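You operate a simulated robot arm through the tools that you are given. There is no shell and no other tool. Be economical: measure what you need, move in short steps, check, and stop when the job is done.

Carry out the task below with a simulated two-armed robot. There is one attempt and no reset: what you move stays moved.

## Task
Stack the small ingot that says "Mix 2" from the top of the kiln bench on top of the small ingot labelled "Mix 5". Then take the black brush on the top of the kiln bench and put it away on the top of the cleaning bench. Then fetch the steel disc and set it on the blue frame on the steel bench. Then fetch the yellow-banded mould from the lower shelf of the kiln bench and set it in the white bucket. Then take the metal slug from the top of the flask bench and leave it on the upper shelf of the steel stand. Then press the white read key two times. Then put the mallet on the top of the steel bench away on the top of the cleaning bench. Then put the brown cup on the top of the casting bench away on the top of the mould bench. Then put one of the cores from the top of the casting bench on the top of the cleaning bench. Then put the round core from the top of the casting bench on the black tile. Then put the cast pulley from the top of the cleaning bench on the deck of the blue trolley. Then switch the extractor switch on. Then fetch the small steel cap from the top of the cleaning bench and set it on top of the grey brick there. The order counts. Set down upright: yellow-banded mould, mallet, core, small steel cap.

It is judged by the outcome, as a careful person would: the job done as asked, and still so three seconds after it is handed in. It fails if anything else is knocked over, pushed out of place, dropped, spilled or broken. A push-on lid holds only when it is set on centred and level and pressed home; a screw cap is set on level and turned clockwise until tight.

## Robot
Two 7-joint arms with two-finger grippers on one trunk, on a base that drives. Base frame: it is fixed to the floor where the robot stands at the start and does not move with it; the origin is under the middle of the robot, x ahead of it, y to its left, z up. Readings come in m, rad, newtons and seconds.
The left shoulder is at the start at [0.05, 0.191, 1.142], the right one opposite. With the tool pointing down near the work surface each hand reaches from about 0.1 to 0.32 m from the robot's upright axis, wherever it stands, measured 20 degrees to its own side. Places, roughly: black brush (8x4x5 cm) [0.5, 0, 0.8]; black tile (9x9x2 cm) [-5.4, 2.6, 0.8]; blue frame on the steel bench (29x21 cm) [-3.24, 2.98, 0.82]; brown cup (8x8x6 cm) [-6.2, 3.1, 0.8]; cast pulley (7x7x3 cm) [-7.3, 0.7, 0.9]; core (4x4x6 cm) [-5.8, 2.7, 0.8]; deck of the blue trolley [-4.6, 1.1, 0.6]; extractor switch [-7.5, 1.1, 0.9]; grey brick (17x8x9 cm) [-8.1, 0.8, 0.9]; mallet (22x5x8 cm) [-3.2, 2.8, 0.9]; metal slug (5x5x5 cm) [0.3, 3, 0.8]; round core (3x3x6 cm) [-4.9, 2.6, 0.8]; small ingot [0.5, 0.25, 0.75]; small steel cap (6x6x6 cm) [-7.6, 1.2, 0.9]; steel disc (9x9x8 cm) [0.7, 0.4, 0.8]; top of the cleaning bench [-7.7, 1, 0.9]; top of the mould bench [-5.6, 1.1, 0.8]; upper shelf of the steel stand [-1.1, -1.7, 0.6]; white bucket (27x27x20 cm) [-3.6, -2, 1]; white read key [-2.9, 2.5, 0.8]; yellow-banded mould (6x6x8 cm) [0.6, 0.7, 0.3]. Payload 2.69 kg a hand.
Tool frame (each hand has its own): the origin (TCP) lies between the finger pads and is the grasp point; the fingertips stand 0.02 m ahead of it; z points along the fingers, y is the line along which they close. Largest opening 0.1 m; the body of the gripper starts 0.063 m behind the TCP.
Orientation is that of the tool frame in the base frame, as a unit quaternion [w, x, y, z]. With the fingers straight down and closing along the base's y, the tool's x points along the base's -x, its y along +y and its z along -z.

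## Interface
- The arms move only by the tool apply_moves. It takes "left_motion", "right_motion" or both (then of equal length, played together; a hand with none holds still); each is a list of rows, each a list of 7 numbers: the gripper command, from -1 (fully open) to 1 (shut), values between in proportion, then the shift along the tool's x, y, z in units of 150 mm (1.0 is 150 mm), then the turn, a rotation vector about the tool's x, y, z in units of 180 degrees (1.0 is 180 degrees). In form: [[gripper, tx, ty, tz, ax, ay, az], ...]. A call has 1 to 10 rows; each row is the pose to reach, as a shift and turn from the pose commanded when the call began, along the tool's axes at that moment. A call with a number of a shift or a turn outside -1 to 1 is refused whole. Rows are played at 5 a second. More than 0.05 m and 0.15 rad between two rows, or a gripper value outside its range, and nothing of the call is played. A pose out of reach is approached as far as the arm can. The call stops where the force on the tool passes 40 N (or 10 N more than at its start, if that is more) or the arm is blocked; 0.2 s more then pass. The fingers move at their own pace (about 0.153 m/s each) and stop on an object; they squeeze with about 36 N. The grip force told is the motor's: it shows also when the fingers shut on nothing. Time passes only in rows, and 0.2 s behind the last, so rows that repeat a pose let the fingers close. The reply holds the time, the measured pose of the TCP, the force on the tool along the base axes, the opening and the grip force, in the units named above and with some noise, with the torque about the TCP (base axes, N m) and any sound that the robot's microphone picked up.
- Cameras (640 x 400 px; columns grow to the right, rows downward): "scene" is now at [0.1081, 0.0467, 1.2981]; the picture's right is [0.57, -0.82, 0.00], its down [-0.57, -0.40, -0.72] and it looks along [0.59, 0.41, -0.70] (base axes); focal length 277 px, centre (320, 200). "left" rides on the left gripper at [0.07, 0.019, -0.099] in its tool frame; the picture's right is [-0.26, 0.97, 0.00], its down [-0.75, -0.20, -0.63] and it looks along [-0.61, -0.16, 0.78] (tool axes); focal length 230 px, centre (320, 200). "right" rides on the right gripper at [0.07, -0.019, -0.099] in its tool frame; the picture's right is [0.26, 0.97, 0.00], its down [-0.75, 0.20, -0.63] and it looks along [-0.61, 0.16, 0.78] (tool axes); focal length 230 px, centre (320, 200). There is no depth. A picture from a camera that has moved, and an enlarged one, comes with that camera's place and axes in the base frame and with its lens.
- grab_frame(camera): a new picture of that camera. No time passes.
- raise_lower(by): slides the trunk up (or, below 0, down) by that many m; the arms and the scene camera ride with it, the base frame stays. It gives what a move gives, with no picture.
- drive_base(legs): drives the robot by 1 to 6 legs, each [ahead, left, turn to the left] in m, m and rad, along the robot's own axes; the way and the turn of a leg run together, so that a leg with both is an arc; at most 1.5 m and 3.142 rad a leg. The arms and the cameras ride along, it lands a little off, and it stops where it bumps. It gives what a move gives.
- head_to(pan, tilt): turns the head with the scene camera to pan (to the left, within 1.396 rad either way) and tilt (down, from -0.506 to 1.204), counted from straight ahead of the robot. It gives what a move gives.
- enlarge(camera, box): a new picture of the part [left, top, right, bottom] of that camera's present view, enlarged. No time passes.
- close_job(): hands the job in; it is judged then, once.

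Work in short steps. Places have to be worked out from the pictures, the camera data and where the tool is seen: move nearer, look again, correct. Check each grasp and each placing, and mend what went wrong. You have 567 turns and 370 pictures in all, those below and enlarged ones among them. Open the grippers and draw the arms clear of the work before you hand the job in, unless the task says otherwise; then end with one line.

The tools are called after ">>>" by a JSON object that holds its "name" and its "arguments". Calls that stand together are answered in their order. apply_moves: Moves the arms, as the interface text tells. Its arguments: {"type":"object","properties":{"left_motion":{"type":"array","items":{"type":"array","items":{"type":"number"}}},"right_motion":{"type":"array","items":{"type":"array","items":{"type":"number"}}}},"required":[]} The other tools are called the same way: raise_lower (by) slides the trunk up or down; drive_base (legs) drives the base; head_to (pan, tilt) turns the head that bears the scene camera; grab_frame (camera) takes a picture; enlarge (camera, box) takes an enlarged picture of a part of a camera's view; close_job () hands the job in.

At the start:

```text
t: 0.0
left_position: [0.324, 0.4161, 1.0513]
left_tcp_rot: [0.0, 0.0, 1.0, 0.001]
left_wrist_force: [0.5, 0.2, 0.0]
left_ft_torque: [-0.02, 0.02, -0.04]
left_gripper_width: 0.0999
left_finger_force: 0.2
right_position: [0.3056, 0.0408, 1.053]
right_tcp_rot: [0.0, 0.0, 1.0, 0.0]
right_wrist_force: [0.4, 0.0, 0.1]
right_ft_torque: [0.06, 0.0, 0.03]
right_gripper_width: 0.0998
right_finger_force: 0.2
trunk travel left (down, up): [-0.2, 0.123]
robot x, y, heading: [0.0008, -0.0007, -0.003]
head pan, tilt: [0.607, 0.773]
```

scene: 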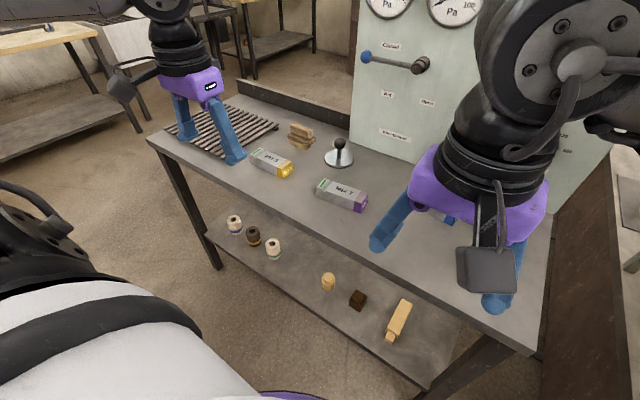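
right: 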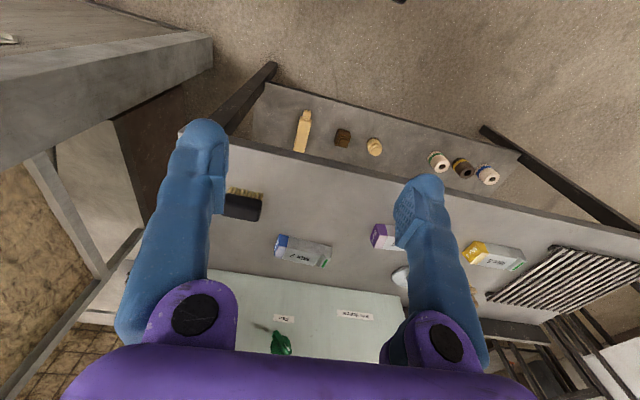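
left: 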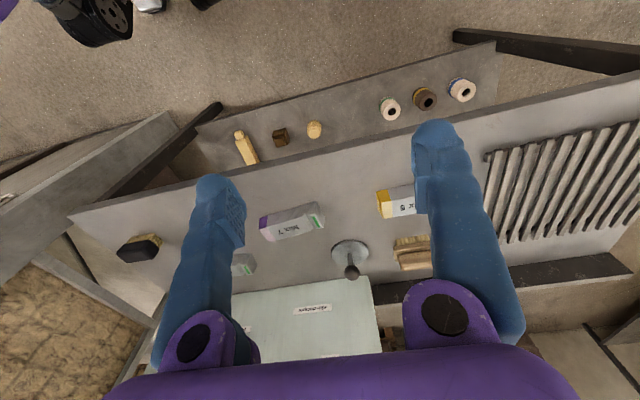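

I start by looking more closely at the ingots to read labels.

>>> {"name": "enlarge", "arguments": {"camera": "right", "box": [200, 160, 540, 372]}}

>>> {"name": "enlarge", "arguments": {"camera": "scene", "box": [150, 90, 550, 340]}}

```text
1.88 times, centred on (370, 266) of right
camera zoom: at [0.2349, 0.0213, 1.1536], right [-0.26, 0.97, 0.0], down [0.75, 0.2, 0.63], along [0.61, 0.16, -0.78], focal length 433 px, centre (226, 76)
```

zoom: 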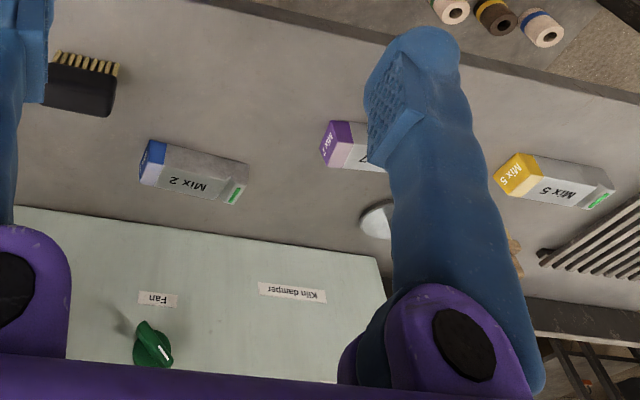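

```text
1.60 times, centred on (350, 215) of scene
camera zoom: at [0.1081, 0.0467, 1.2981], right [0.57, -0.82, 0.0], down [-0.57, -0.4, -0.72], along [0.59, 0.41, -0.7], focal length 443 px, centre (272, 176)
```

zoom: 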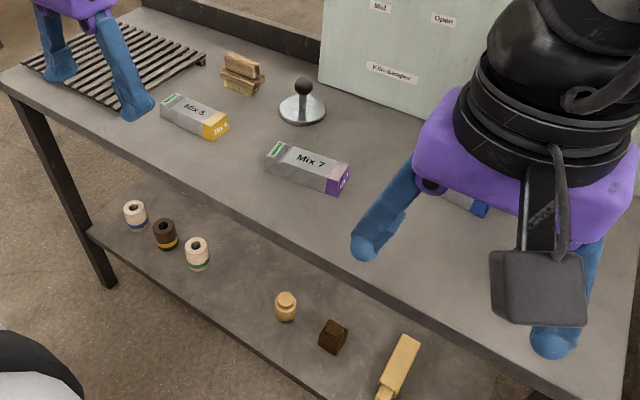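

The bench top seems near z≈0.73 with Mix 2 near (0.735, 0.105) lying along y. I rotate the right hand 90° about its axis in steps, to close along x.

>>> {"name": "apply_moves", "arguments": {"right_motion": [[-1, 0, 0, 0, 0, 0, 0.045], [-1, 0, 0, 0, 0, 0, 0.09], [-1, 0, 0, 0, 0, 0, 0.135], [-1, 0, 0, 0, 0, 0, 0.18], [-1, 0, 0, 0, 0, 0, 0.225], [-1, 0, 0, 0, 0, 0, 0.27], [-1, 0, 0, 0, 0, 0, 0.315], [-1, 0, 0, 0, 0, 0, 0.36], [-1, 0, 0, 0, 0, 0, 0.405], [-1, 0, 0, 0, 0, 0, 0.45]]}}

```text
t: 2.2
left_position: [0.3249, 0.416, 1.0504]
left_tcp_rot: [0.0, 0.0, 1.0, 0.0]
left_wrist_force: [0.4, 0.4, 0.4]
left_ft_torque: [-0.02, -0.02, 0.03]
left_gripper_width: 0.0999
left_finger_force: 0.1
right_position: [0.3059, 0.0406, 1.0542]
right_tcp_rot: [0.0, 0.65, 0.76, -0.001]
right_wrist_force: [-0.4, -0.3, -1.0]
right_ft_torque: [0.03, 0.0, -0.03]
right_gripper_width: 0.1002
right_finger_force: 0.1
trunk travel left (down, up): [-0.2, 0.123]
robot x, y, heading: [-0.0033, -0.001, -0.003]
head pan, tilt: [0.607, 0.773]
```

Rotation works. I finish the rotation and move the right hand 0.145 m forward to test the reach.

>>> {"name": "apply_moves", "arguments": {"right_motion": [[-1, -0.04, 0.24, 0, 0, 0, 0.04], [-1, -0.08, 0.48, 0, 0, 0, 0.05], [-1, -0.12, 0.72, 0, 0, 0, 0.05], [-1, -0.15, 0.96, 0, 0, 0, 0.05]]}}

>>> {"name": "head_to", "arguments": {"pan": 0.2, "tilt": 0.8}}

>>> {"name": "grab_frame", "arguments": {"camera": "scene"}}

>>> {"name": "grab_frame", "arguments": {"camera": "right"}}

```text
t: 3.2
left_position: [0.3241, 0.4166, 1.05]
left_tcp_rot: [0.0, 0.0, 1.0, 0.0]
left_wrist_force: [1.0, 0.9, 0.2]
left_ft_torque: [-0.02, 0.01, -0.02]
left_gripper_width: 0.1
left_finger_force: 0.3
right_position: [0.4525, 0.0391, 1.0538]
right_tcp_rot: [0.0, 0.707, 0.707, 0.0]
right_wrist_force: [-0.8, -0.3, 0.1]
right_ft_torque: [-0.01, 0.0, -0.01]
right_gripper_width: 0.1001
right_finger_force: 0.0
trunk travel left (down, up): [-0.2, 0.123]
robot x, y, heading: [-0.0012, -0.0057, 0.003]
head pan, tilt: [0.607, 0.773]
```

```text
t: 4.1
left_position: [0.3246, 0.4162, 1.0508]
left_tcp_rot: [0.0, 0.0, 1.0, 0.001]
left_wrist_force: [0.4, -0.5, -0.6]
left_ft_torque: [0.02, 0.02, 0.02]
left_gripper_width: 0.0999
left_finger_force: 0.0
right_position: [0.4526, 0.0408, 1.0541]
right_tcp_rot: [0.0, 0.707, 0.707, 0.0]
right_wrist_force: [-0.4, -0.2, -0.9]
right_ft_torque: [0.01, 0.03, 0.03]
right_gripper_width: 0.0999
right_finger_force: 0.1
trunk travel left (down, up): [-0.2, 0.123]
robot x, y, heading: [-0.0003, 0.0028, 0.003]
head pan, tilt: [0.201, 0.799]
```

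```text
364 pictures are left
camera scene: at [0.1199, 0.0162, 1.296], right [0.2, -0.98, 0.0], down [-0.7, -0.14, -0.7], along [0.68, 0.14, -0.72], focal length 277 px, centre (320, 200)
```

scene: 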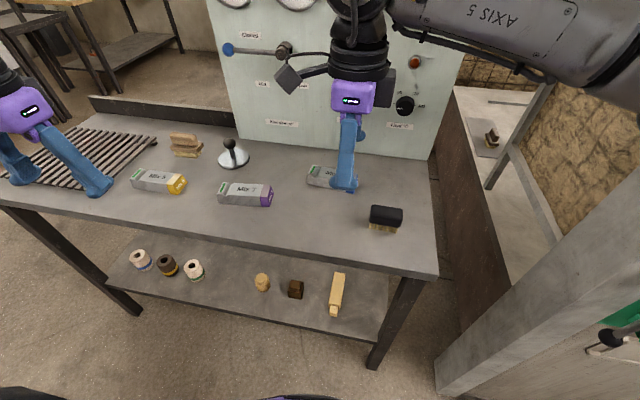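

```text
363 pictures are left
camera right: at [0.4327, 0.1097, 1.1536], right [0.97, 0.26, 0.0], down [0.2, -0.75, 0.63], along [0.16, -0.61, -0.78], focal length 230 px, centre (320, 200)
```

right: 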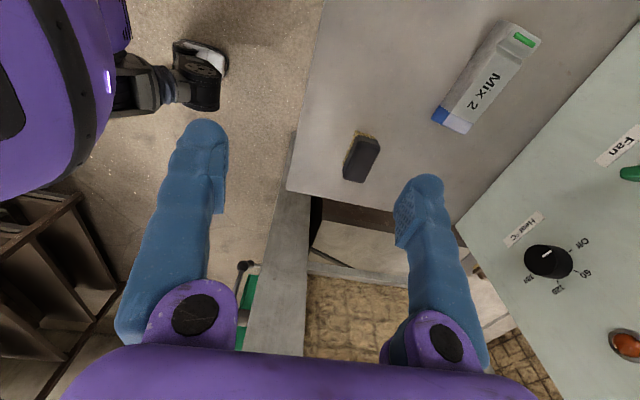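

Mix 2 is near (0.71, 0.105). I move the right hand further forward and left, staying high.

>>> {"name": "apply_moves", "arguments": {"right_motion": [[-1, 0.1, 0.25, 0, 0, 0, 0], [-1, 0.2, 0.5, 0, 0, 0, 0], [-1, 0.3, 0.75, 0, 0, 0, 0], [-1, 0.42, 0.98, 0, 0, 0, 0], [-1, 0.42, 0.98, 0, 0, 0, 0]]}}

>>> {"name": "grab_frame", "arguments": {"camera": "right"}}

```text
t: 5.3
left_position: [0.3248, 0.4177, 1.0494]
left_tcp_rot: [0.0, -0.001, 1.0, 0.0]
left_wrist_force: [-0.1, -0.6, -0.5]
left_ft_torque: [0.01, -0.02, -0.02]
left_gripper_width: 0.1
left_finger_force: 0.1
right_position: [0.5793, 0.0943, 1.0543]
right_tcp_rot: [0.001, 0.707, 0.708, 0.0]
right_wrist_force: [0.6, 0.1, -1.1]
right_ft_torque: [-0.05, -0.01, -0.01]
right_gripper_width: 0.1
right_finger_force: 0.1
right hand out of reach, approached as far as the arm can: row 4, 5
trunk travel left (down, up): [-0.2, 0.123]
robot x, y, heading: [0.0023, -0.0019, -0.001]
head pan, tilt: [0.201, 0.799]
```

```text
362 pictures are left
camera right: at [0.5605, 0.163, 1.154], right [0.97, 0.26, 0.0], down [0.2, -0.75, 0.63], along [0.16, -0.61, -0.78], focal length 230 px, centre (320, 200)
```

right: 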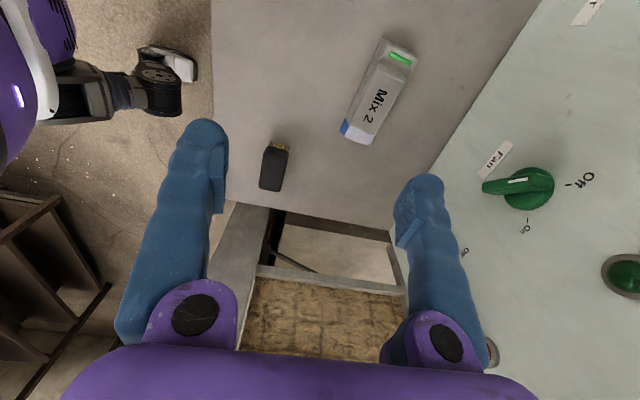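

Triangulating over the pictures puts Mix 2's top at z≈0.834 and (0.653, 0.10), so the bench top is ≈0.79. I drive 0.12 m forward to come into reach.

>>> {"name": "drive_base", "arguments": {"legs": [[0.12, 0, 0]]}}

>>> {"name": "grab_frame", "arguments": {"camera": "scene"}}

>>> {"name": "grab_frame", "arguments": {"camera": "right"}}

```text
t: 6.5
left_position: [0.4147, 0.4168, 1.0522]
left_tcp_rot: [0.0, 0.0, 1.0, 0.0]
left_wrist_force: [-0.9, 0.8, 0.2]
left_ft_torque: [0.01, -0.06, -0.01]
left_gripper_width: 0.0999
left_finger_force: 0.0
right_position: [0.6709, 0.0932, 1.0548]
right_tcp_rot: [0.0, 0.707, 0.707, 0.001]
right_wrist_force: [-0.3, 0.9, 0.3]
right_ft_torque: [0.0, -0.07, -0.03]
right_gripper_width: 0.1
right_finger_force: 0.1
trunk travel left (down, up): [-0.2, 0.123]
robot x, y, heading: [0.0904, -0.0007, -0.0]
head pan, tilt: [0.201, 0.799]
stopped in leg 1: the robot was blocked; the commanded pose is now the measured one
```

```text
361 pictures are left
camera scene: at [0.2088, 0.0162, 1.2962], right [0.2, -0.98, 0.0], down [-0.7, -0.14, -0.7], along [0.68, 0.14, -0.72], focal length 277 px, centre (320, 200)
```

scene: 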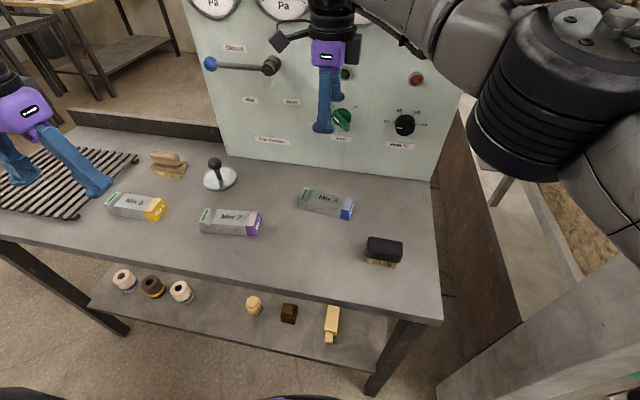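

```text
360 pictures are left
camera right: at [0.6508, 0.1618, 1.1547], right [0.97, 0.26, 0.0], down [0.2, -0.75, 0.63], along [0.16, -0.61, -0.78], focal length 230 px, centre (320, 200)
```

right: 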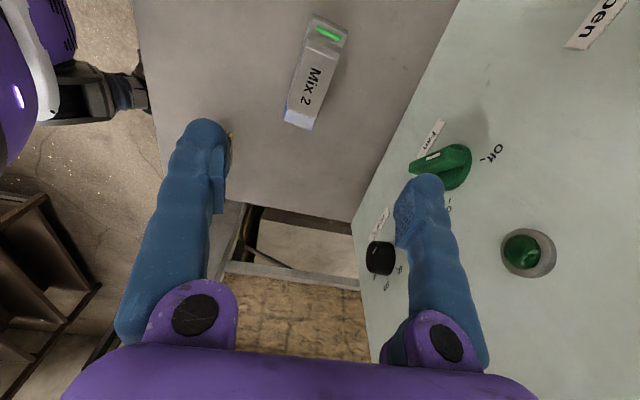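

Base stops with its axis at x=0.09. I take an enlarged look at Mix 2 for its yaw.

>>> {"name": "enlarge", "arguments": {"camera": "right", "box": [240, 0, 400, 150]}}

>>> {"name": "enlarge", "arguments": {"camera": "scene", "box": [80, 140, 420, 352]}}

```text
2.67 times, centred on (320, 75) of right
camera zoom: at [0.6508, 0.1618, 1.1547], right [0.97, 0.26, 0.0], down [0.2, -0.75, 0.63], along [0.16, -0.61, -0.78], focal length 614 px, centre (320, 533)
```

zoom: 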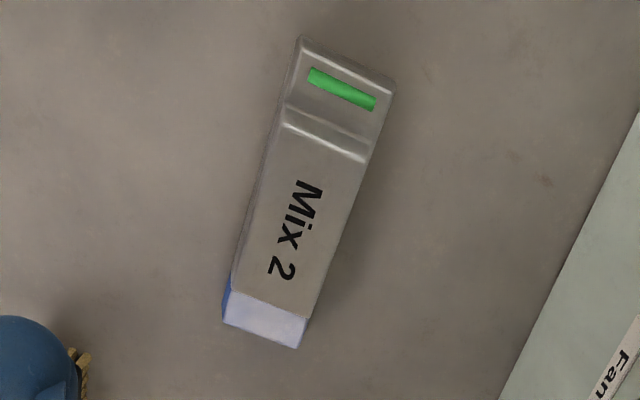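

```text
1.88 times, centred on (250, 246) of scene
camera zoom: at [0.2088, 0.0162, 1.2962], right [0.2, -0.98, 0.0], down [-0.7, -0.14, -0.7], along [0.68, 0.14, -0.72], focal length 521 px, centre (452, 113)
```

zoom: 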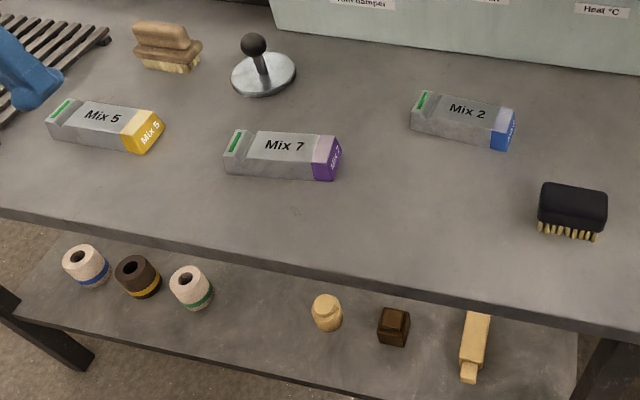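

Mix 2 center ≈(0.658, 0.100), yawed 6.5° . I align the right hand and descend to z≈0.91.

>>> {"name": "apply_moves", "arguments": {"right_motion": [[-1, 0.047, -0.087, 0.2, 0, 0, 0.036], [-1, 0.047, -0.087, 0.4, 0, 0, 0.036], [-1, 0.047, -0.087, 0.6, 0, 0, 0.036], [-1, 0.047, -0.087, 0.8, 0, 0, 0.036], [-1, 0.047, -0.087, 0.95, 0, 0, 0.036]]}}

>>> {"name": "grab_frame", "arguments": {"camera": "right"}}

>>> {"name": "grab_frame", "arguments": {"camera": "scene"}}

```text
t: 7.7
left_position: [0.4147, 0.4186, 1.0495]
left_tcp_rot: [0.0, -0.001, 1.0, 0.001]
left_wrist_force: [0.6, 0.1, -0.4]
left_ft_torque: [-0.02, 0.0, -0.01]
left_gripper_width: 0.1004
left_finger_force: 0.0
right_position: [0.6591, 0.0983, 0.9111]
right_tcp_rot: [0.0, 0.747, 0.665, 0.001]
right_wrist_force: [0.9, -0.3, 0.8]
right_ft_torque: [-0.01, 0.0, 0.04]
right_gripper_width: 0.0998
right_finger_force: 0.0
trunk travel left (down, up): [-0.2, 0.123]
robot x, y, heading: [0.09, 0.001, -0.0]
head pan, tilt: [0.201, 0.799]
```

```text
357 pictures are left
camera right: at [0.6478, 0.1701, 1.0112], right [0.99, 0.14, 0.0], down [0.11, -0.77, 0.63], along [0.09, -0.62, -0.78], focal length 230 px, centre (320, 200)
```

right: 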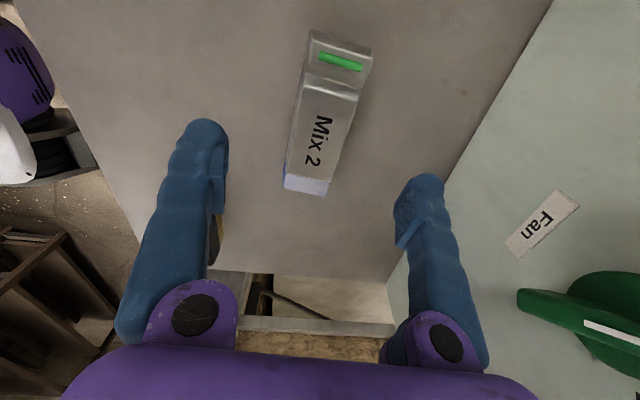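

```text
356 pictures are left
camera scene: at [0.2106, 0.0163, 1.2961], right [0.2, -0.98, 0.0], down [-0.7, -0.14, -0.7], along [0.68, 0.14, -0.72], focal length 277 px, centre (320, 200)
```

scene: 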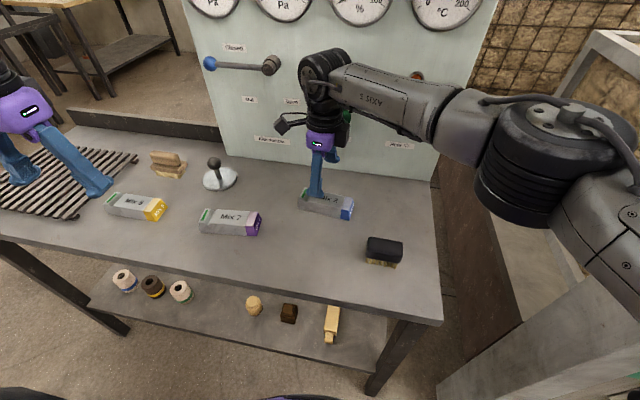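

Alignment looks good. I descend to z≈0.815 with the fingers open.

>>> {"name": "apply_moves", "arguments": {"right_motion": [[-1, 0.01, 0.01, 0.2, 0, 0, 0], [-1, 0.01, 0.01, 0.4, 0, 0, 0], [-1, 0.01, 0.01, 0.55, 0, 0, 0], [-1, 0.01, 0.01, 0.64, 0, 0, 0]]}}

>>> {"name": "grab_frame", "arguments": {"camera": "right"}}

>>> {"name": "enlarge", "arguments": {"camera": "scene", "box": [240, 100, 440, 225]}}

```text
t: 8.7
left_position: [0.4146, 0.4179, 1.0494]
left_tcp_rot: [0.0, -0.001, 1.0, -0.001]
left_wrist_force: [-0.6, 0.2, 0.3]
left_ft_torque: [0.0, 0.02, 0.02]
left_gripper_width: 0.1002
left_finger_force: 0.0
right_position: [0.6578, 0.1026, 0.817]
right_tcp_rot: [0.0, 0.747, 0.665, 0.002]
right_wrist_force: [0.1, -0.2, -0.7]
right_ft_torque: [0.04, -0.02, -0.03]
right_gripper_width: 0.1002
right_finger_force: 0.1
trunk travel left (down, up): [-0.2, 0.123]
robot x, y, heading: [0.0947, -0.0042, 0.002]
head pan, tilt: [0.201, 0.799]
```

```text
355 pictures are left
camera right: at [0.6476, 0.1736, 0.9161], right [0.99, 0.15, 0.0], down [0.11, -0.77, 0.63], along [0.09, -0.62, -0.78], focal length 230 px, centre (320, 200)
```

right: 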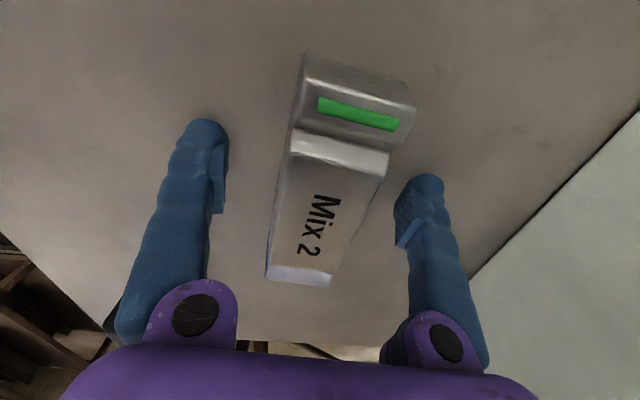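

```text
3.20 times, centred on (340, 162) of scene
camera zoom: at [0.2105, 0.0163, 1.2961], right [0.2, -0.98, 0.0], down [-0.7, -0.14, -0.7], along [0.68, 0.14, -0.72], focal length 886 px, centre (256, 320)
```

zoom: 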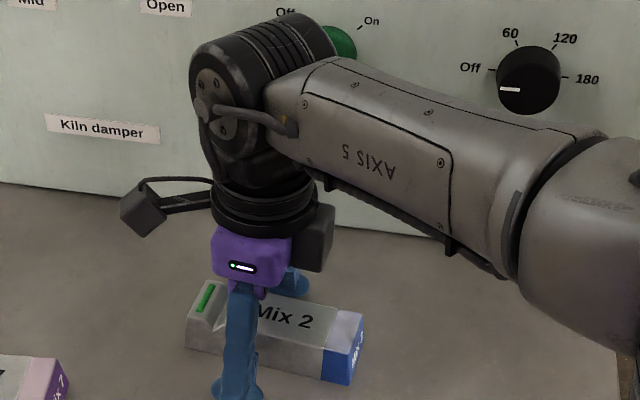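

The TCP is ~1 cm toward the green end, so I shift back 1 cm, go 7 mm lower and close.

>>> {"name": "apply_moves", "arguments": {"right_motion": [[-1, -0.067, 0.02, 0.05, 0, 0, 0], [-1, -0.067, 0.02, 0.05, 0, 0, 0], [1, -0.067, 0.02, 0.05, 0, 0, 0], [1, -0.067, 0.02, 0.05, 0, 0, 0], [1, -0.067, 0.02, 0.05, 0, 0, 0], [1, -0.067, 0.02, 0.05, 0, 0, 0]]}}

>>> {"name": "grab_frame", "arguments": {"camera": "right"}}

>>> {"name": "enlarge", "arguments": {"camera": "scene", "box": [80, 140, 280, 265]}}

```text
t: 9.1
left_position: [0.4141, 0.4167, 1.0506]
left_tcp_rot: [0.0, -0.002, 1.0, 0.001]
left_wrist_force: [0.1, 0.5, 0.2]
left_ft_torque: [0.02, 0.01, -0.03]
left_gripper_width: 0.1004
left_finger_force: 0.1
right_position: [0.6588, 0.1025, 0.8168]
right_tcp_rot: [-0.007, 0.745, 0.667, 0.009]
right_wrist_force: [-2.7, 1.4, 10.1]
right_ft_torque: [0.03, 0.54, -0.22]
right_gripper_width: 0.1
right_finger_force: 0.0
trunk travel left (down, up): [-0.2, 0.123]
robot x, y, heading: [0.0907, -0.0002, 0.002]
head pan, tilt: [0.201, 0.799]
stopped in row 2 (right hand): the force on the tool passed its limit at 45 N (the readings are from after the stop); the commanded pose is now the measured one
```

```text
353 pictures are left
camera right: at [0.647, 0.1707, 0.9176], right [0.99, 0.15, 0.01], down [0.11, -0.78, 0.61], along [0.1, -0.6, -0.79], focal length 230 px, centre (320, 200)
```

right: 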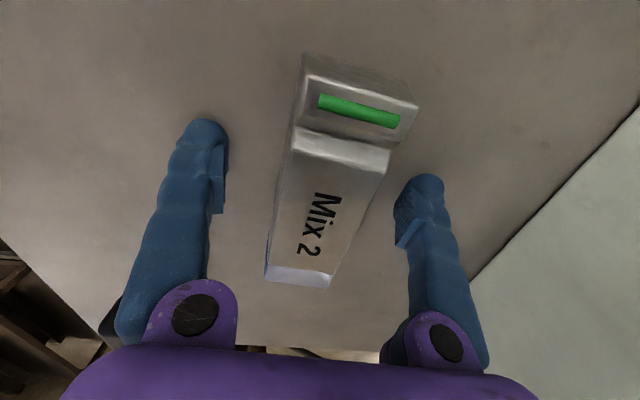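

```text
3.20 times, centred on (180, 202) of scene
camera zoom: at [0.2095, 0.0154, 1.2962], right [0.2, -0.98, 0.0], down [-0.7, -0.14, -0.7], along [0.68, 0.14, -0.72], focal length 886 px, centre (768, 192)
```

zoom: 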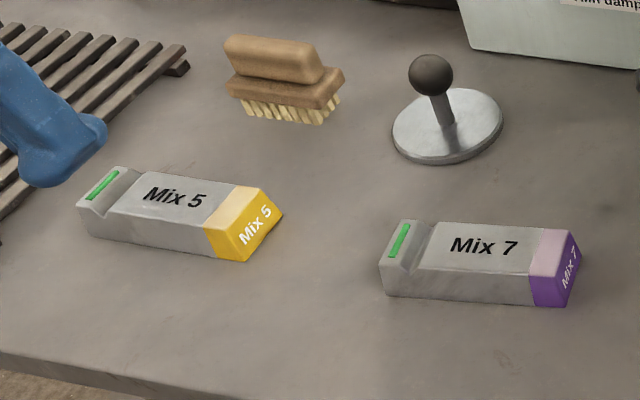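

The fingertips touched the table (so it is at ≈0.795). I lift 3 mm, shift 1 cm and close on the ingot.

>>> {"name": "apply_moves", "arguments": {"right_motion": [[-1, 0, 0, -0.025, 0, 0, 0], [-1, -0.067, 0.02, -0.025, 0, 0, 0], [1, -0.067, 0.02, -0.025, 0, 0, 0], [1, -0.067, 0.02, -0.025, 0, 0, 0], [1, -0.067, 0.02, -0.025, 0, 0, 0], [1, -0.067, 0.02, -0.025, 0, 0, 0]]}}

>>> {"name": "grab_frame", "arguments": {"camera": "right"}}

```text
t: 10.5
left_position: [0.4141, 0.4176, 1.0509]
left_tcp_rot: [0.001, -0.001, 1.0, 0.0]
left_wrist_force: [-0.4, -0.8, 0.5]
left_ft_torque: [0.01, 0.0, 0.01]
left_gripper_width: 0.0999
left_finger_force: 0.0
right_position: [0.6589, 0.0926, 0.82]
right_tcp_rot: [-0.006, 0.745, 0.667, 0.009]
right_wrist_force: [-5.1, 1.4, 10.8]
right_ft_torque: [-0.05, 0.29, 0.02]
right_gripper_width: 0.0476
right_finger_force: 35.8
trunk travel left (down, up): [-0.2, 0.123]
robot x, y, heading: [0.0892, 0.0001, -0.002]
head pan, tilt: [0.201, 0.799]
```

```text
351 pictures are left
camera right: at [0.648, 0.16, 0.9211], right [0.99, 0.15, 0.01], down [0.11, -0.78, 0.61], along [0.1, -0.61, -0.79], focal length 230 px, centre (320, 200)
```

right: 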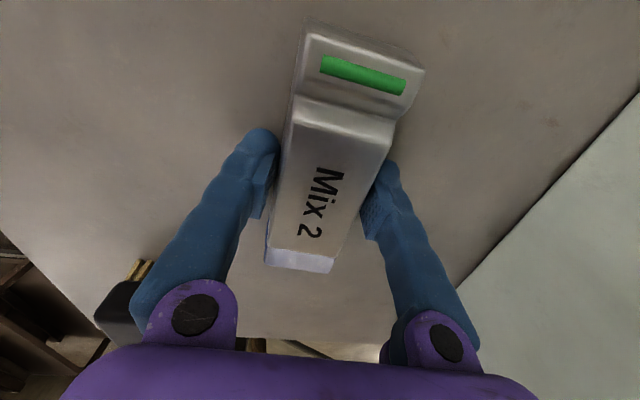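

Gripped (0.0476 m). I lift straight up 13 cm while levelling the small tilt, and check.

>>> {"name": "apply_moves", "arguments": {"right_motion": [[1, 0, 0, -0.1, 0, -0.003, 0], [1, 0, 0, -0.3, 0.001, -0.0068, 0], [1, 0, 0, -0.6, 0.001, -0.0068, 0], [1, 0, 0, -0.87, 0.001, -0.0068, 0], [1, 0, 0, -0.87, 0.001, -0.0068, 0]]}}

>>> {"name": "drive_base", "arguments": {"legs": [[-0.11, 0, 0], [0, 0.42, 0]]}}

>>> {"name": "grab_frame", "arguments": {"camera": "right"}}

>>> {"name": "grab_frame", "arguments": {"camera": "scene"}}

```text
t: 11.7
left_position: [0.4146, 0.4181, 1.0494]
left_tcp_rot: [0.001, -0.002, 1.0, -0.001]
left_wrist_force: [0.3, 0.3, 0.8]
left_ft_torque: [0.01, -0.01, 0.02]
left_gripper_width: 0.0998
left_finger_force: 0.0
right_position: [0.6574, 0.0887, 0.9493]
right_tcp_rot: [-0.001, 0.746, 0.666, -0.001]
right_wrist_force: [0.5, 0.1, -4.3]
right_ft_torque: [-0.04, -0.01, 0.01]
right_gripper_width: 0.0476
right_finger_force: 35.7
trunk travel left (down, up): [-0.2, 0.123]
robot x, y, heading: [0.0878, -0.0024, 0.004]
head pan, tilt: [0.201, 0.799]
```

```text
t: 16.6
left_position: [0.2984, 0.8258, 1.0504]
left_tcp_rot: [0.0, -0.008, 1.0, 0.0]
left_wrist_force: [0.4, 0.8, 0.2]
left_ft_torque: [0.0, -0.02, -0.02]
left_gripper_width: 0.0999
left_finger_force: 0.2
right_position: [0.5448, 0.4994, 0.9504]
right_tcp_rot: [0.0, 0.742, 0.67, -0.002]
right_wrist_force: [0.4, -0.8, -4.7]
right_ft_torque: [0.01, 0.0, 0.0]
right_gripper_width: 0.0475
right_finger_force: 36.1
trunk travel left (down, up): [-0.2, 0.123]
robot x, y, heading: [-0.0206, 0.4059, 0.019]
head pan, tilt: [0.201, 0.799]
```

```text
350 pictures are left
camera right: at [0.5322, 0.5709, 1.0491], right [0.99, 0.16, 0.0], down [0.13, -0.77, 0.63], along [0.1, -0.62, -0.78], focal length 230 px, centre (320, 200)
```

right: 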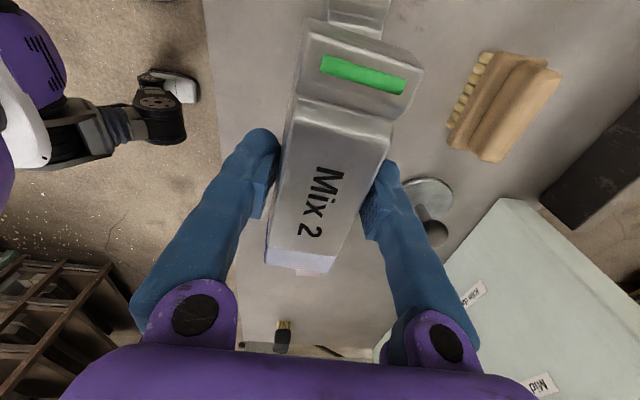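

```text
349 pictures are left
camera scene: at [0.0984, 0.4232, 1.296], right [0.21, -0.98, 0.0], down [-0.7, -0.15, -0.7], along [0.68, 0.15, -0.72], focal length 277 px, centre (320, 200)
```

scene: 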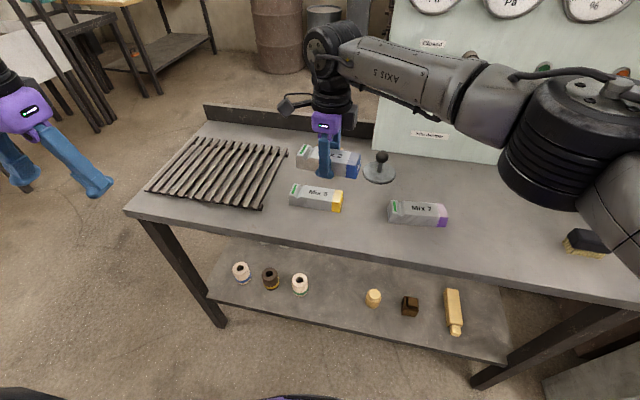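

Mix 2 held; I enlarge the scene view around Mix 5 to locate it precisely.

>>> {"name": "enlarge", "arguments": {"camera": "scene", "box": [260, 130, 420, 230]}}

>>> {"name": "grab_frame", "arguments": {"camera": "left"}}

```text
4.00 times, centred on (340, 180) of scene
camera zoom: at [0.0984, 0.4232, 1.296], right [0.21, -0.98, 0.0], down [-0.7, -0.15, -0.7], along [0.68, 0.15, -0.72], focal length 1108 px, centre (240, 280)
```

zoom: 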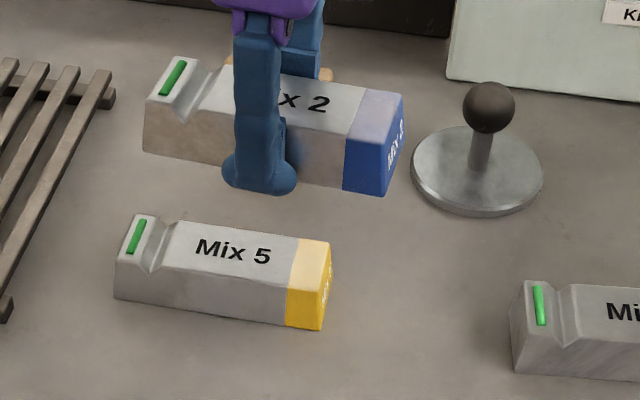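

```text
347 pictures are left
camera left: at [0.2282, 0.844, 1.15], right [0.24, 0.97, 0.0], down [0.75, -0.19, 0.63], along [0.61, -0.15, -0.78], focal length 230 px, centre (320, 200)
```

left: 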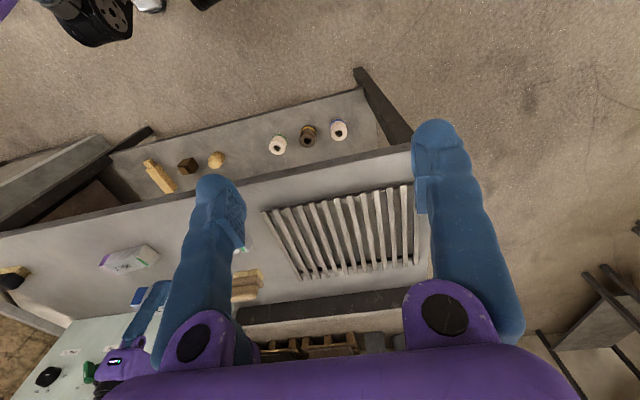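

By comparing the two ingots in the same picture, Mix 2 must shift (+0.016, +0.032) and turn −3.7°. I do so and come down to ~2 cm above.

>>> {"name": "apply_moves", "arguments": {"right_motion": [[1, 0.12, 0.045, 0, 0, 0, -0.0205], [1, 0.223, 0.085, 0, 0, 0, -0.0205], [1, 0.223, 0.085, 0.2, 0, 0, -0.0205], [1, 0.223, 0.085, 0.4, 0, 0, -0.0205], [1, 0.223, 0.085, 0.4, 0, 0, -0.0205]]}}

>>> {"name": "enlarge", "arguments": {"camera": "scene", "box": [260, 130, 420, 230]}}

>>> {"name": "grab_frame", "arguments": {"camera": "right"}}

```text
t: 17.8
left_position: [0.2976, 0.8266, 1.0498]
left_tcp_rot: [0.0, -0.008, 1.0, 0.0]
left_wrist_force: [-0.8, -0.5, 0.5]
left_ft_torque: [0.0, -0.02, 0.0]
left_gripper_width: 0.1001
left_finger_force: 0.1
right_position: [0.5551, 0.5184, 0.8891]
right_tcp_rot: [0.0, 0.719, 0.695, -0.001]
right_wrist_force: [0.1, 0.5, -5.0]
right_ft_torque: [0.01, -0.01, -0.06]
right_gripper_width: 0.0476
right_finger_force: 35.8
right hand out of reach, approached as far as the arm can: row 2, 3, 4, 5
trunk travel left (down, up): [-0.2, 0.123]
robot x, y, heading: [-0.023, 0.404, 0.014]
head pan, tilt: [0.201, 0.799]
```

```text
4.00 times, centred on (340, 180) of scene
camera zoom: at [0.0985, 0.423, 1.296], right [0.21, -0.98, 0.0], down [-0.7, -0.15, -0.7], along [0.68, 0.15, -0.72], focal length 1108 px, centre (240, 280)
```

zoom: 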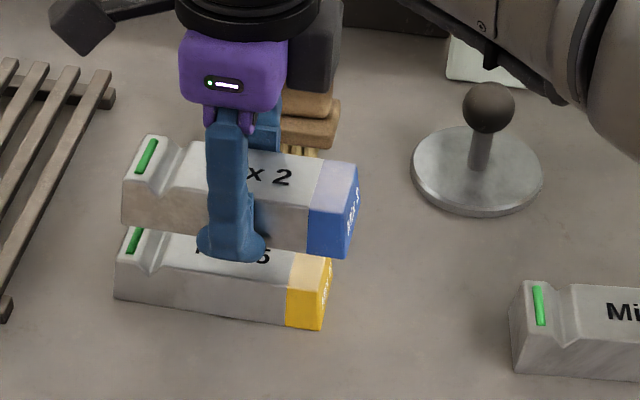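

```text
345 pictures are left
camera right: at [0.5372, 0.589, 0.9892], right [0.97, 0.22, 0.0], down [0.17, -0.76, 0.63], along [0.14, -0.61, -0.78], focal length 230 px, centre (320, 200)
```

right: 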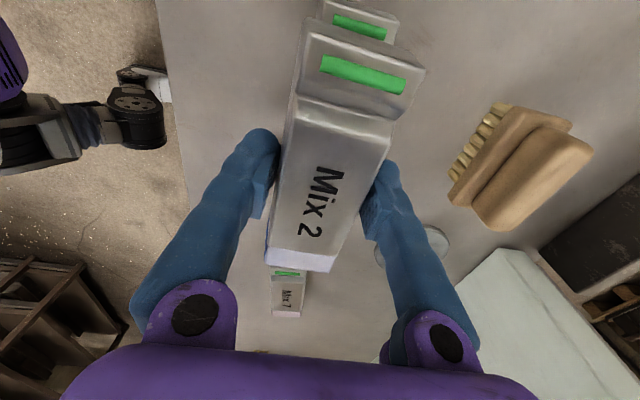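

The hand hit its reach limit, so I drive the base a little nearer and left, then correct with the hand.

>>> {"name": "drive_base", "arguments": {"legs": [[0.04, 0.03, 0]]}}

>>> {"name": "enlarge", "arguments": {"camera": "scene", "box": [260, 140, 420, 240]}}

```text
t: 18.8
left_position: [0.3388, 0.8583, 1.0495]
left_tcp_rot: [-0.001, -0.007, 1.0, -0.001]
left_wrist_force: [-0.2, 0.4, 0.1]
left_ft_torque: [-0.03, 0.01, -0.02]
left_gripper_width: 0.0999
left_finger_force: 0.0
right_position: [0.5943, 0.5496, 0.8904]
right_tcp_rot: [-0.001, 0.719, 0.695, -0.002]
right_wrist_force: [-0.2, 0.6, -5.3]
right_ft_torque: [0.0, 0.01, -0.01]
right_gripper_width: 0.0475
right_finger_force: 35.8
trunk travel left (down, up): [-0.2, 0.123]
robot x, y, heading: [0.0195, 0.4405, 0.013]
head pan, tilt: [0.201, 0.799]
```

```text
4.00 times, centred on (340, 190) of scene
camera zoom: at [0.1391, 0.4546, 1.2959], right [0.21, -0.98, 0.0], down [-0.7, -0.15, -0.7], along [0.68, 0.15, -0.72], focal length 1108 px, centre (240, 240)
```

zoom: 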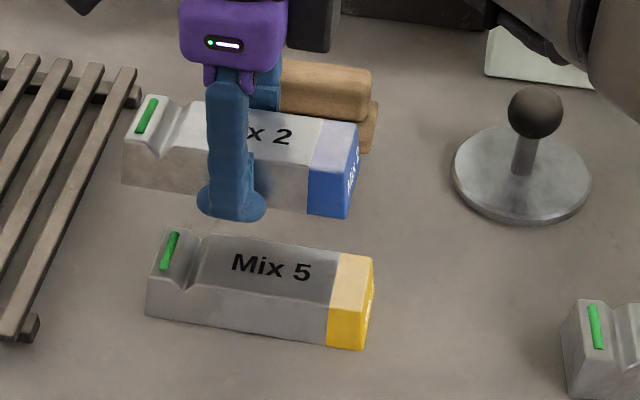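

Mix 5 center re-measured at (0.565, 0.534). I shift the hand accordingly and lower to ~1 cm above.

>>> {"name": "apply_moves", "arguments": {"right_motion": [[1, -0.131, -0.202, 0, 0, 0, 0], [1, -0.131, -0.202, 0, 0, 0, 0], [1, -0.131, -0.202, 0.1, 0, 0, 0], [1, -0.131, -0.202, 0.16, 0, 0, 0], [1, -0.131, -0.202, 0.16, 0, 0, 0]]}}

>>> {"name": "enlarge", "arguments": {"camera": "scene", "box": [260, 140, 420, 240]}}

>>> {"name": "grab_frame", "arguments": {"camera": "right"}}

```text
t: 20.0
left_position: [0.3382, 0.8588, 1.0494]
left_tcp_rot: [0.0, -0.007, 1.0, 0.001]
left_wrist_force: [0.6, 0.0, -0.1]
left_ft_torque: [-0.01, 0.0, 0.01]
left_gripper_width: 0.0999
left_finger_force: 0.1
right_position: [0.5639, 0.5306, 0.8634]
right_tcp_rot: [0.0, 0.719, 0.695, -0.001]
right_wrist_force: [-0.1, -0.6, -5.0]
right_ft_torque: [0.01, -0.03, -0.01]
right_gripper_width: 0.0475
right_finger_force: 36.5
trunk travel left (down, up): [-0.2, 0.123]
robot x, y, heading: [0.021, 0.4371, 0.012]
head pan, tilt: [0.201, 0.799]
```

```text
4.00 times, centred on (340, 190) of scene
camera zoom: at [0.1383, 0.4539, 1.296], right [0.21, -0.98, 0.0], down [-0.7, -0.15, -0.7], along [0.68, 0.15, -0.72], focal length 1108 px, centre (240, 240)
```

zoom: 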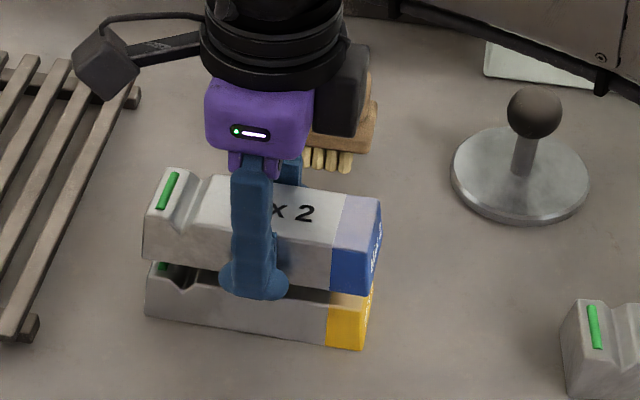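

```text
342 pictures are left
camera right: at [0.5472, 0.6007, 0.9636], right [0.97, 0.22, 0.0], down [0.17, -0.76, 0.63], along [0.14, -0.61, -0.78], focal length 230 px, centre (320, 200)
```

right: 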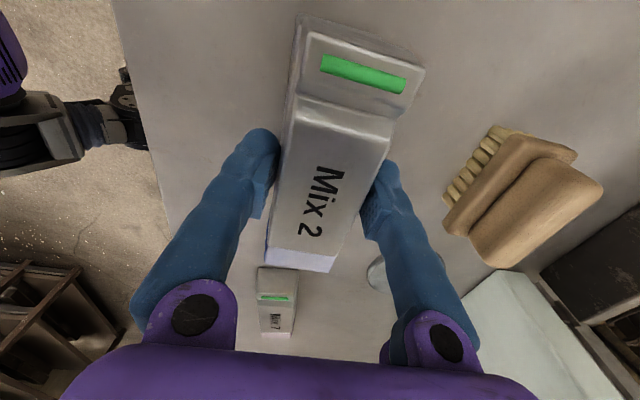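

Well aligned. I lower in small steps toward contact.

>>> {"name": "apply_moves", "arguments": {"right_motion": [[1, 0, 0, 0.02, 0, 0, 0], [1, 0, 0, 0.035, 0, 0, 0], [1, 0, 0, 0.05, 0, 0, 0], [1, 0, 0, 0.05, 0, 0, 0]]}}

>>> {"name": "enlarge", "arguments": {"camera": "scene", "box": [280, 160, 380, 222]}}

```text
t: 21.0
left_position: [0.338, 0.8585, 1.0498]
left_tcp_rot: [0.0, -0.008, 1.0, 0.0]
left_wrist_force: [0.4, 0.6, 0.9]
left_ft_torque: [-0.01, 0.02, 0.0]
left_gripper_width: 0.0999
left_finger_force: 0.0
right_position: [0.5641, 0.5317, 0.8578]
right_tcp_rot: [0.0, 0.72, 0.694, -0.001]
right_wrist_force: [-0.2, -0.9, -4.3]
right_ft_torque: [-0.02, 0.01, 0.01]
right_gripper_width: 0.0472
right_finger_force: 36.2
trunk travel left (down, up): [-0.2, 0.123]
robot x, y, heading: [0.0169, 0.4371, 0.016]
head pan, tilt: [0.201, 0.799]
```

```text
6.40 times, centred on (330, 191) of scene
camera zoom: at [0.1383, 0.454, 1.296], right [0.21, -0.98, 0.0], down [-0.7, -0.15, -0.7], along [0.68, 0.15, -0.72], focal length 1772 px, centre (256, 258)
```

zoom: 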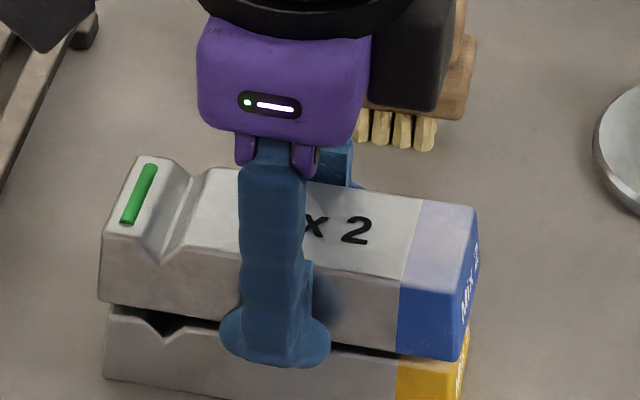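

Still a small gap and no contact force; lowering further by millimetres.

>>> {"name": "apply_moves", "arguments": {"right_motion": [[1, 0, 0, 0.015, 0, 0, 0], [1, 0, 0, 0.025, 0, 0, 0], [1, 0, 0, 0.035, 0, 0, 0], [1, 0, 0, 0.035, 0, 0, 0]]}}

>>> {"name": "enlarge", "arguments": {"camera": "scene", "box": [280, 160, 380, 222]}}

```text
t: 22.0
left_position: [0.3371, 0.8573, 1.0498]
left_tcp_rot: [0.0, -0.007, 1.0, 0.0]
left_wrist_force: [-0.5, -0.3, 0.6]
left_ft_torque: [0.0, -0.01, 0.03]
left_gripper_width: 0.0999
left_finger_force: 0.2
right_position: [0.5628, 0.5315, 0.8535]
right_tcp_rot: [0.0, 0.719, 0.695, -0.001]
right_wrist_force: [1.0, 2.4, 4.6]
right_ft_torque: [0.62, -0.24, -0.09]
right_gripper_width: 0.0478
right_finger_force: 36.2
trunk travel left (down, up): [-0.2, 0.123]
robot x, y, heading: [0.0213, 0.437, 0.012]
head pan, tilt: [0.201, 0.799]
```

```text
6.40 times, centred on (330, 191) of scene
camera zoom: at [0.1376, 0.454, 1.2962], right [0.21, -0.98, 0.0], down [-0.7, -0.15, -0.7], along [0.68, 0.15, -0.72], focal length 1772 px, centre (256, 258)
```

zoom: 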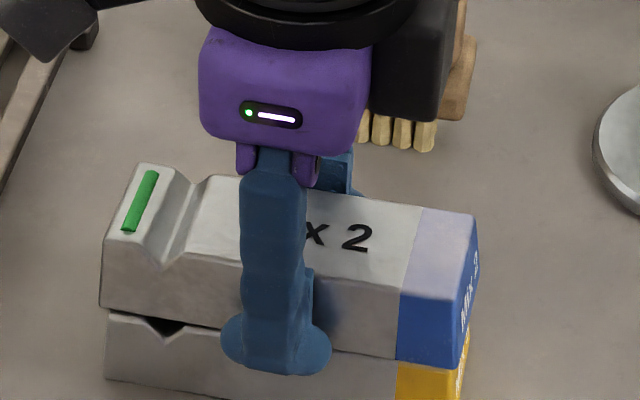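

Contact (force turned to +4.6 N). I open the gripper and rise.

>>> {"name": "apply_moves", "arguments": {"right_motion": [[0.6, 0, 0, 0, 0, 0, 0], [0, 0, 0, 0, 0, 0, 0], [-1, 0, 0, 0, 0, 0, 0], [-1, 0, 0, -0.05, 0, 0, 0], [-1, 0, 0, -0.3, 0, 0, 0], [-1, 0, 0, -0.6, 0, 0, 0], [-1, 0, 0, -0.95, 0, 0, 0]]}}

>>> {"name": "enlarge", "arguments": {"camera": "scene", "box": [240, 120, 440, 245]}}

```text
refused: row 7 steps farther than a row can; nothing moved
```

```text
3.20 times, centred on (340, 182) of scene
camera zoom: at [0.1376, 0.454, 1.2962], right [0.21, -0.98, 0.0], down [-0.7, -0.15, -0.7], along [0.68, 0.15, -0.72], focal length 886 px, centre (256, 256)
```

zoom: 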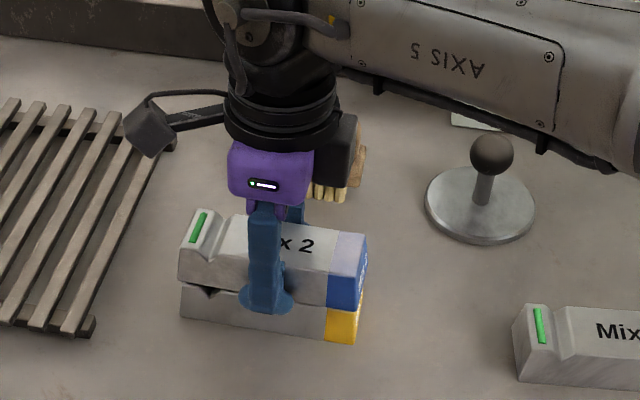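

The call was refused for too large a step; repeating with finer steps.

>>> {"name": "apply_moves", "arguments": {"right_motion": [[0.6, 0, 0, 0, 0, 0, 0], [0, 0, 0, 0, 0, 0, 0], [-1, 0, 0, 0, 0, 0, 0], [-1, 0, 0, 0, 0, 0, 0], [-1, 0, 0, -0.1, 0, 0, 0], [-1, 0, 0, -0.4, 0, 0, 0], [-1, 0, 0, -0.7, 0, 0, 0], [-1, 0, 0, -0.95, 0, 0, 0]]}}

>>> {"name": "enlarge", "arguments": {"camera": "scene", "box": [240, 120, 440, 245]}}

```text
t: 23.8
left_position: [0.3366, 0.8573, 1.0513]
left_tcp_rot: [0.0, -0.007, 1.0, 0.0]
left_wrist_force: [-1.1, -0.8, 0.1]
left_ft_torque: [-0.01, -0.02, 0.03]
left_gripper_width: 0.1
left_finger_force: 0.1
right_position: [0.5628, 0.5307, 0.9983]
right_tcp_rot: [-0.001, 0.719, 0.695, -0.001]
right_wrist_force: [-0.3, -1.0, -0.1]
right_ft_torque: [-0.02, -0.03, -0.01]
right_gripper_width: 0.1
right_finger_force: 0.0
trunk travel left (down, up): [-0.2, 0.123]
robot x, y, heading: [0.0186, 0.4351, 0.014]
head pan, tilt: [0.201, 0.799]
```

```text
3.20 times, centred on (340, 182) of scene
camera zoom: at [0.1374, 0.454, 1.2961], right [0.21, -0.98, 0.0], down [-0.7, -0.15, -0.7], along [0.68, 0.15, -0.72], focal length 886 px, centre (256, 256)
```

zoom: 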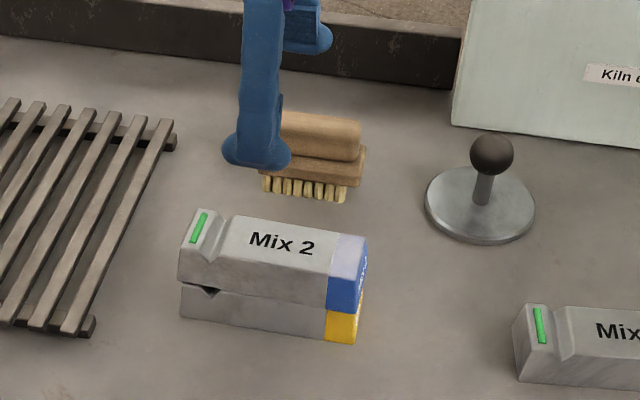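

Mix 2 is stacked neatly. Next the black brush near (0.54, −0.045): I drive back right and look.

>>> {"name": "drive_base", "arguments": {"legs": [[-0.01, -0.437, -0.014]]}}

>>> {"name": "apply_moves", "arguments": {"right_motion": [[-1, -0.3, -0.05, 0, 0, 0, 0], [-1, -0.6, -0.1, 0, 0, 0, 0], [-1, -0.9, -0.12, 0, 0, 0, 0], [-1, -0.9, -0.12, 0, 0, 0, 0]]}}

>>> {"name": "grab_frame", "arguments": {"camera": "scene"}}

>>> {"name": "grab_frame", "arguments": {"camera": "right"}}

```text
t: 28.2
left_position: [0.3359, 0.4155, 1.0498]
left_tcp_rot: [0.001, -0.002, 1.0, 0.0]
left_wrist_force: [0.1, -0.5, -0.1]
left_ft_torque: [0.01, -0.01, -0.01]
left_gripper_width: 0.0999
left_finger_force: 0.0
right_position: [0.5588, 0.0869, 0.9972]
right_tcp_rot: [0.001, 0.723, 0.691, -0.001]
right_wrist_force: [0.4, 0.1, -0.2]
right_ft_torque: [0.02, -0.03, 0.03]
right_gripper_width: 0.0999
right_finger_force: 0.1
trunk travel left (down, up): [-0.2, 0.123]
robot x, y, heading: [0.012, -0.0004, 0.002]
head pan, tilt: [0.201, 0.799]
```

```text
t: 29.2
left_position: [0.3372, 0.4166, 1.0502]
left_tcp_rot: [0.0, -0.001, 1.0, -0.001]
left_wrist_force: [0.0, 0.0, -0.1]
left_ft_torque: [0.03, -0.01, -0.03]
left_gripper_width: 0.1
left_finger_force: 0.0
right_position: [0.5319, -0.0477, 0.9968]
right_tcp_rot: [0.0, 0.724, 0.69, -0.002]
right_wrist_force: [-1.1, -0.4, -0.4]
right_ft_torque: [-0.01, 0.02, 0.01]
right_gripper_width: 0.1
right_finger_force: 0.0
trunk travel left (down, up): [-0.2, 0.123]
robot x, y, heading: [0.0117, -0.0038, 0.002]
head pan, tilt: [0.201, 0.799]
```

```text
337 pictures are left
camera scene: at [0.1316, 0.0156, 1.296], right [0.2, -0.98, 0.0], down [-0.7, -0.14, -0.7], along [0.68, 0.14, -0.72], focal length 277 px, centre (320, 200)
```

scene: 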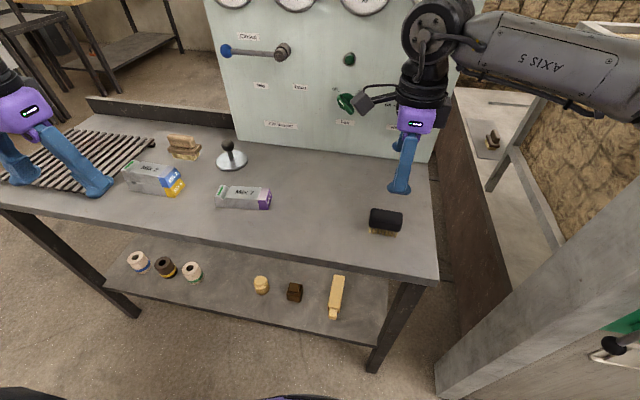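

```text
336 pictures are left
camera right: at [0.5158, 0.0238, 1.0962], right [0.98, 0.21, 0.0], down [0.17, -0.76, 0.63], along [0.13, -0.62, -0.78], focal length 230 px, centre (320, 200)
```

right: 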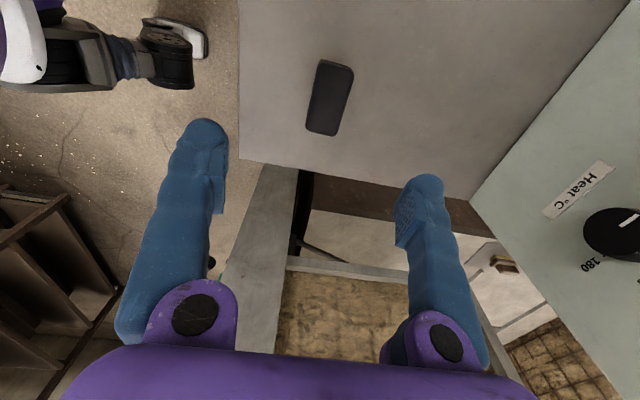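

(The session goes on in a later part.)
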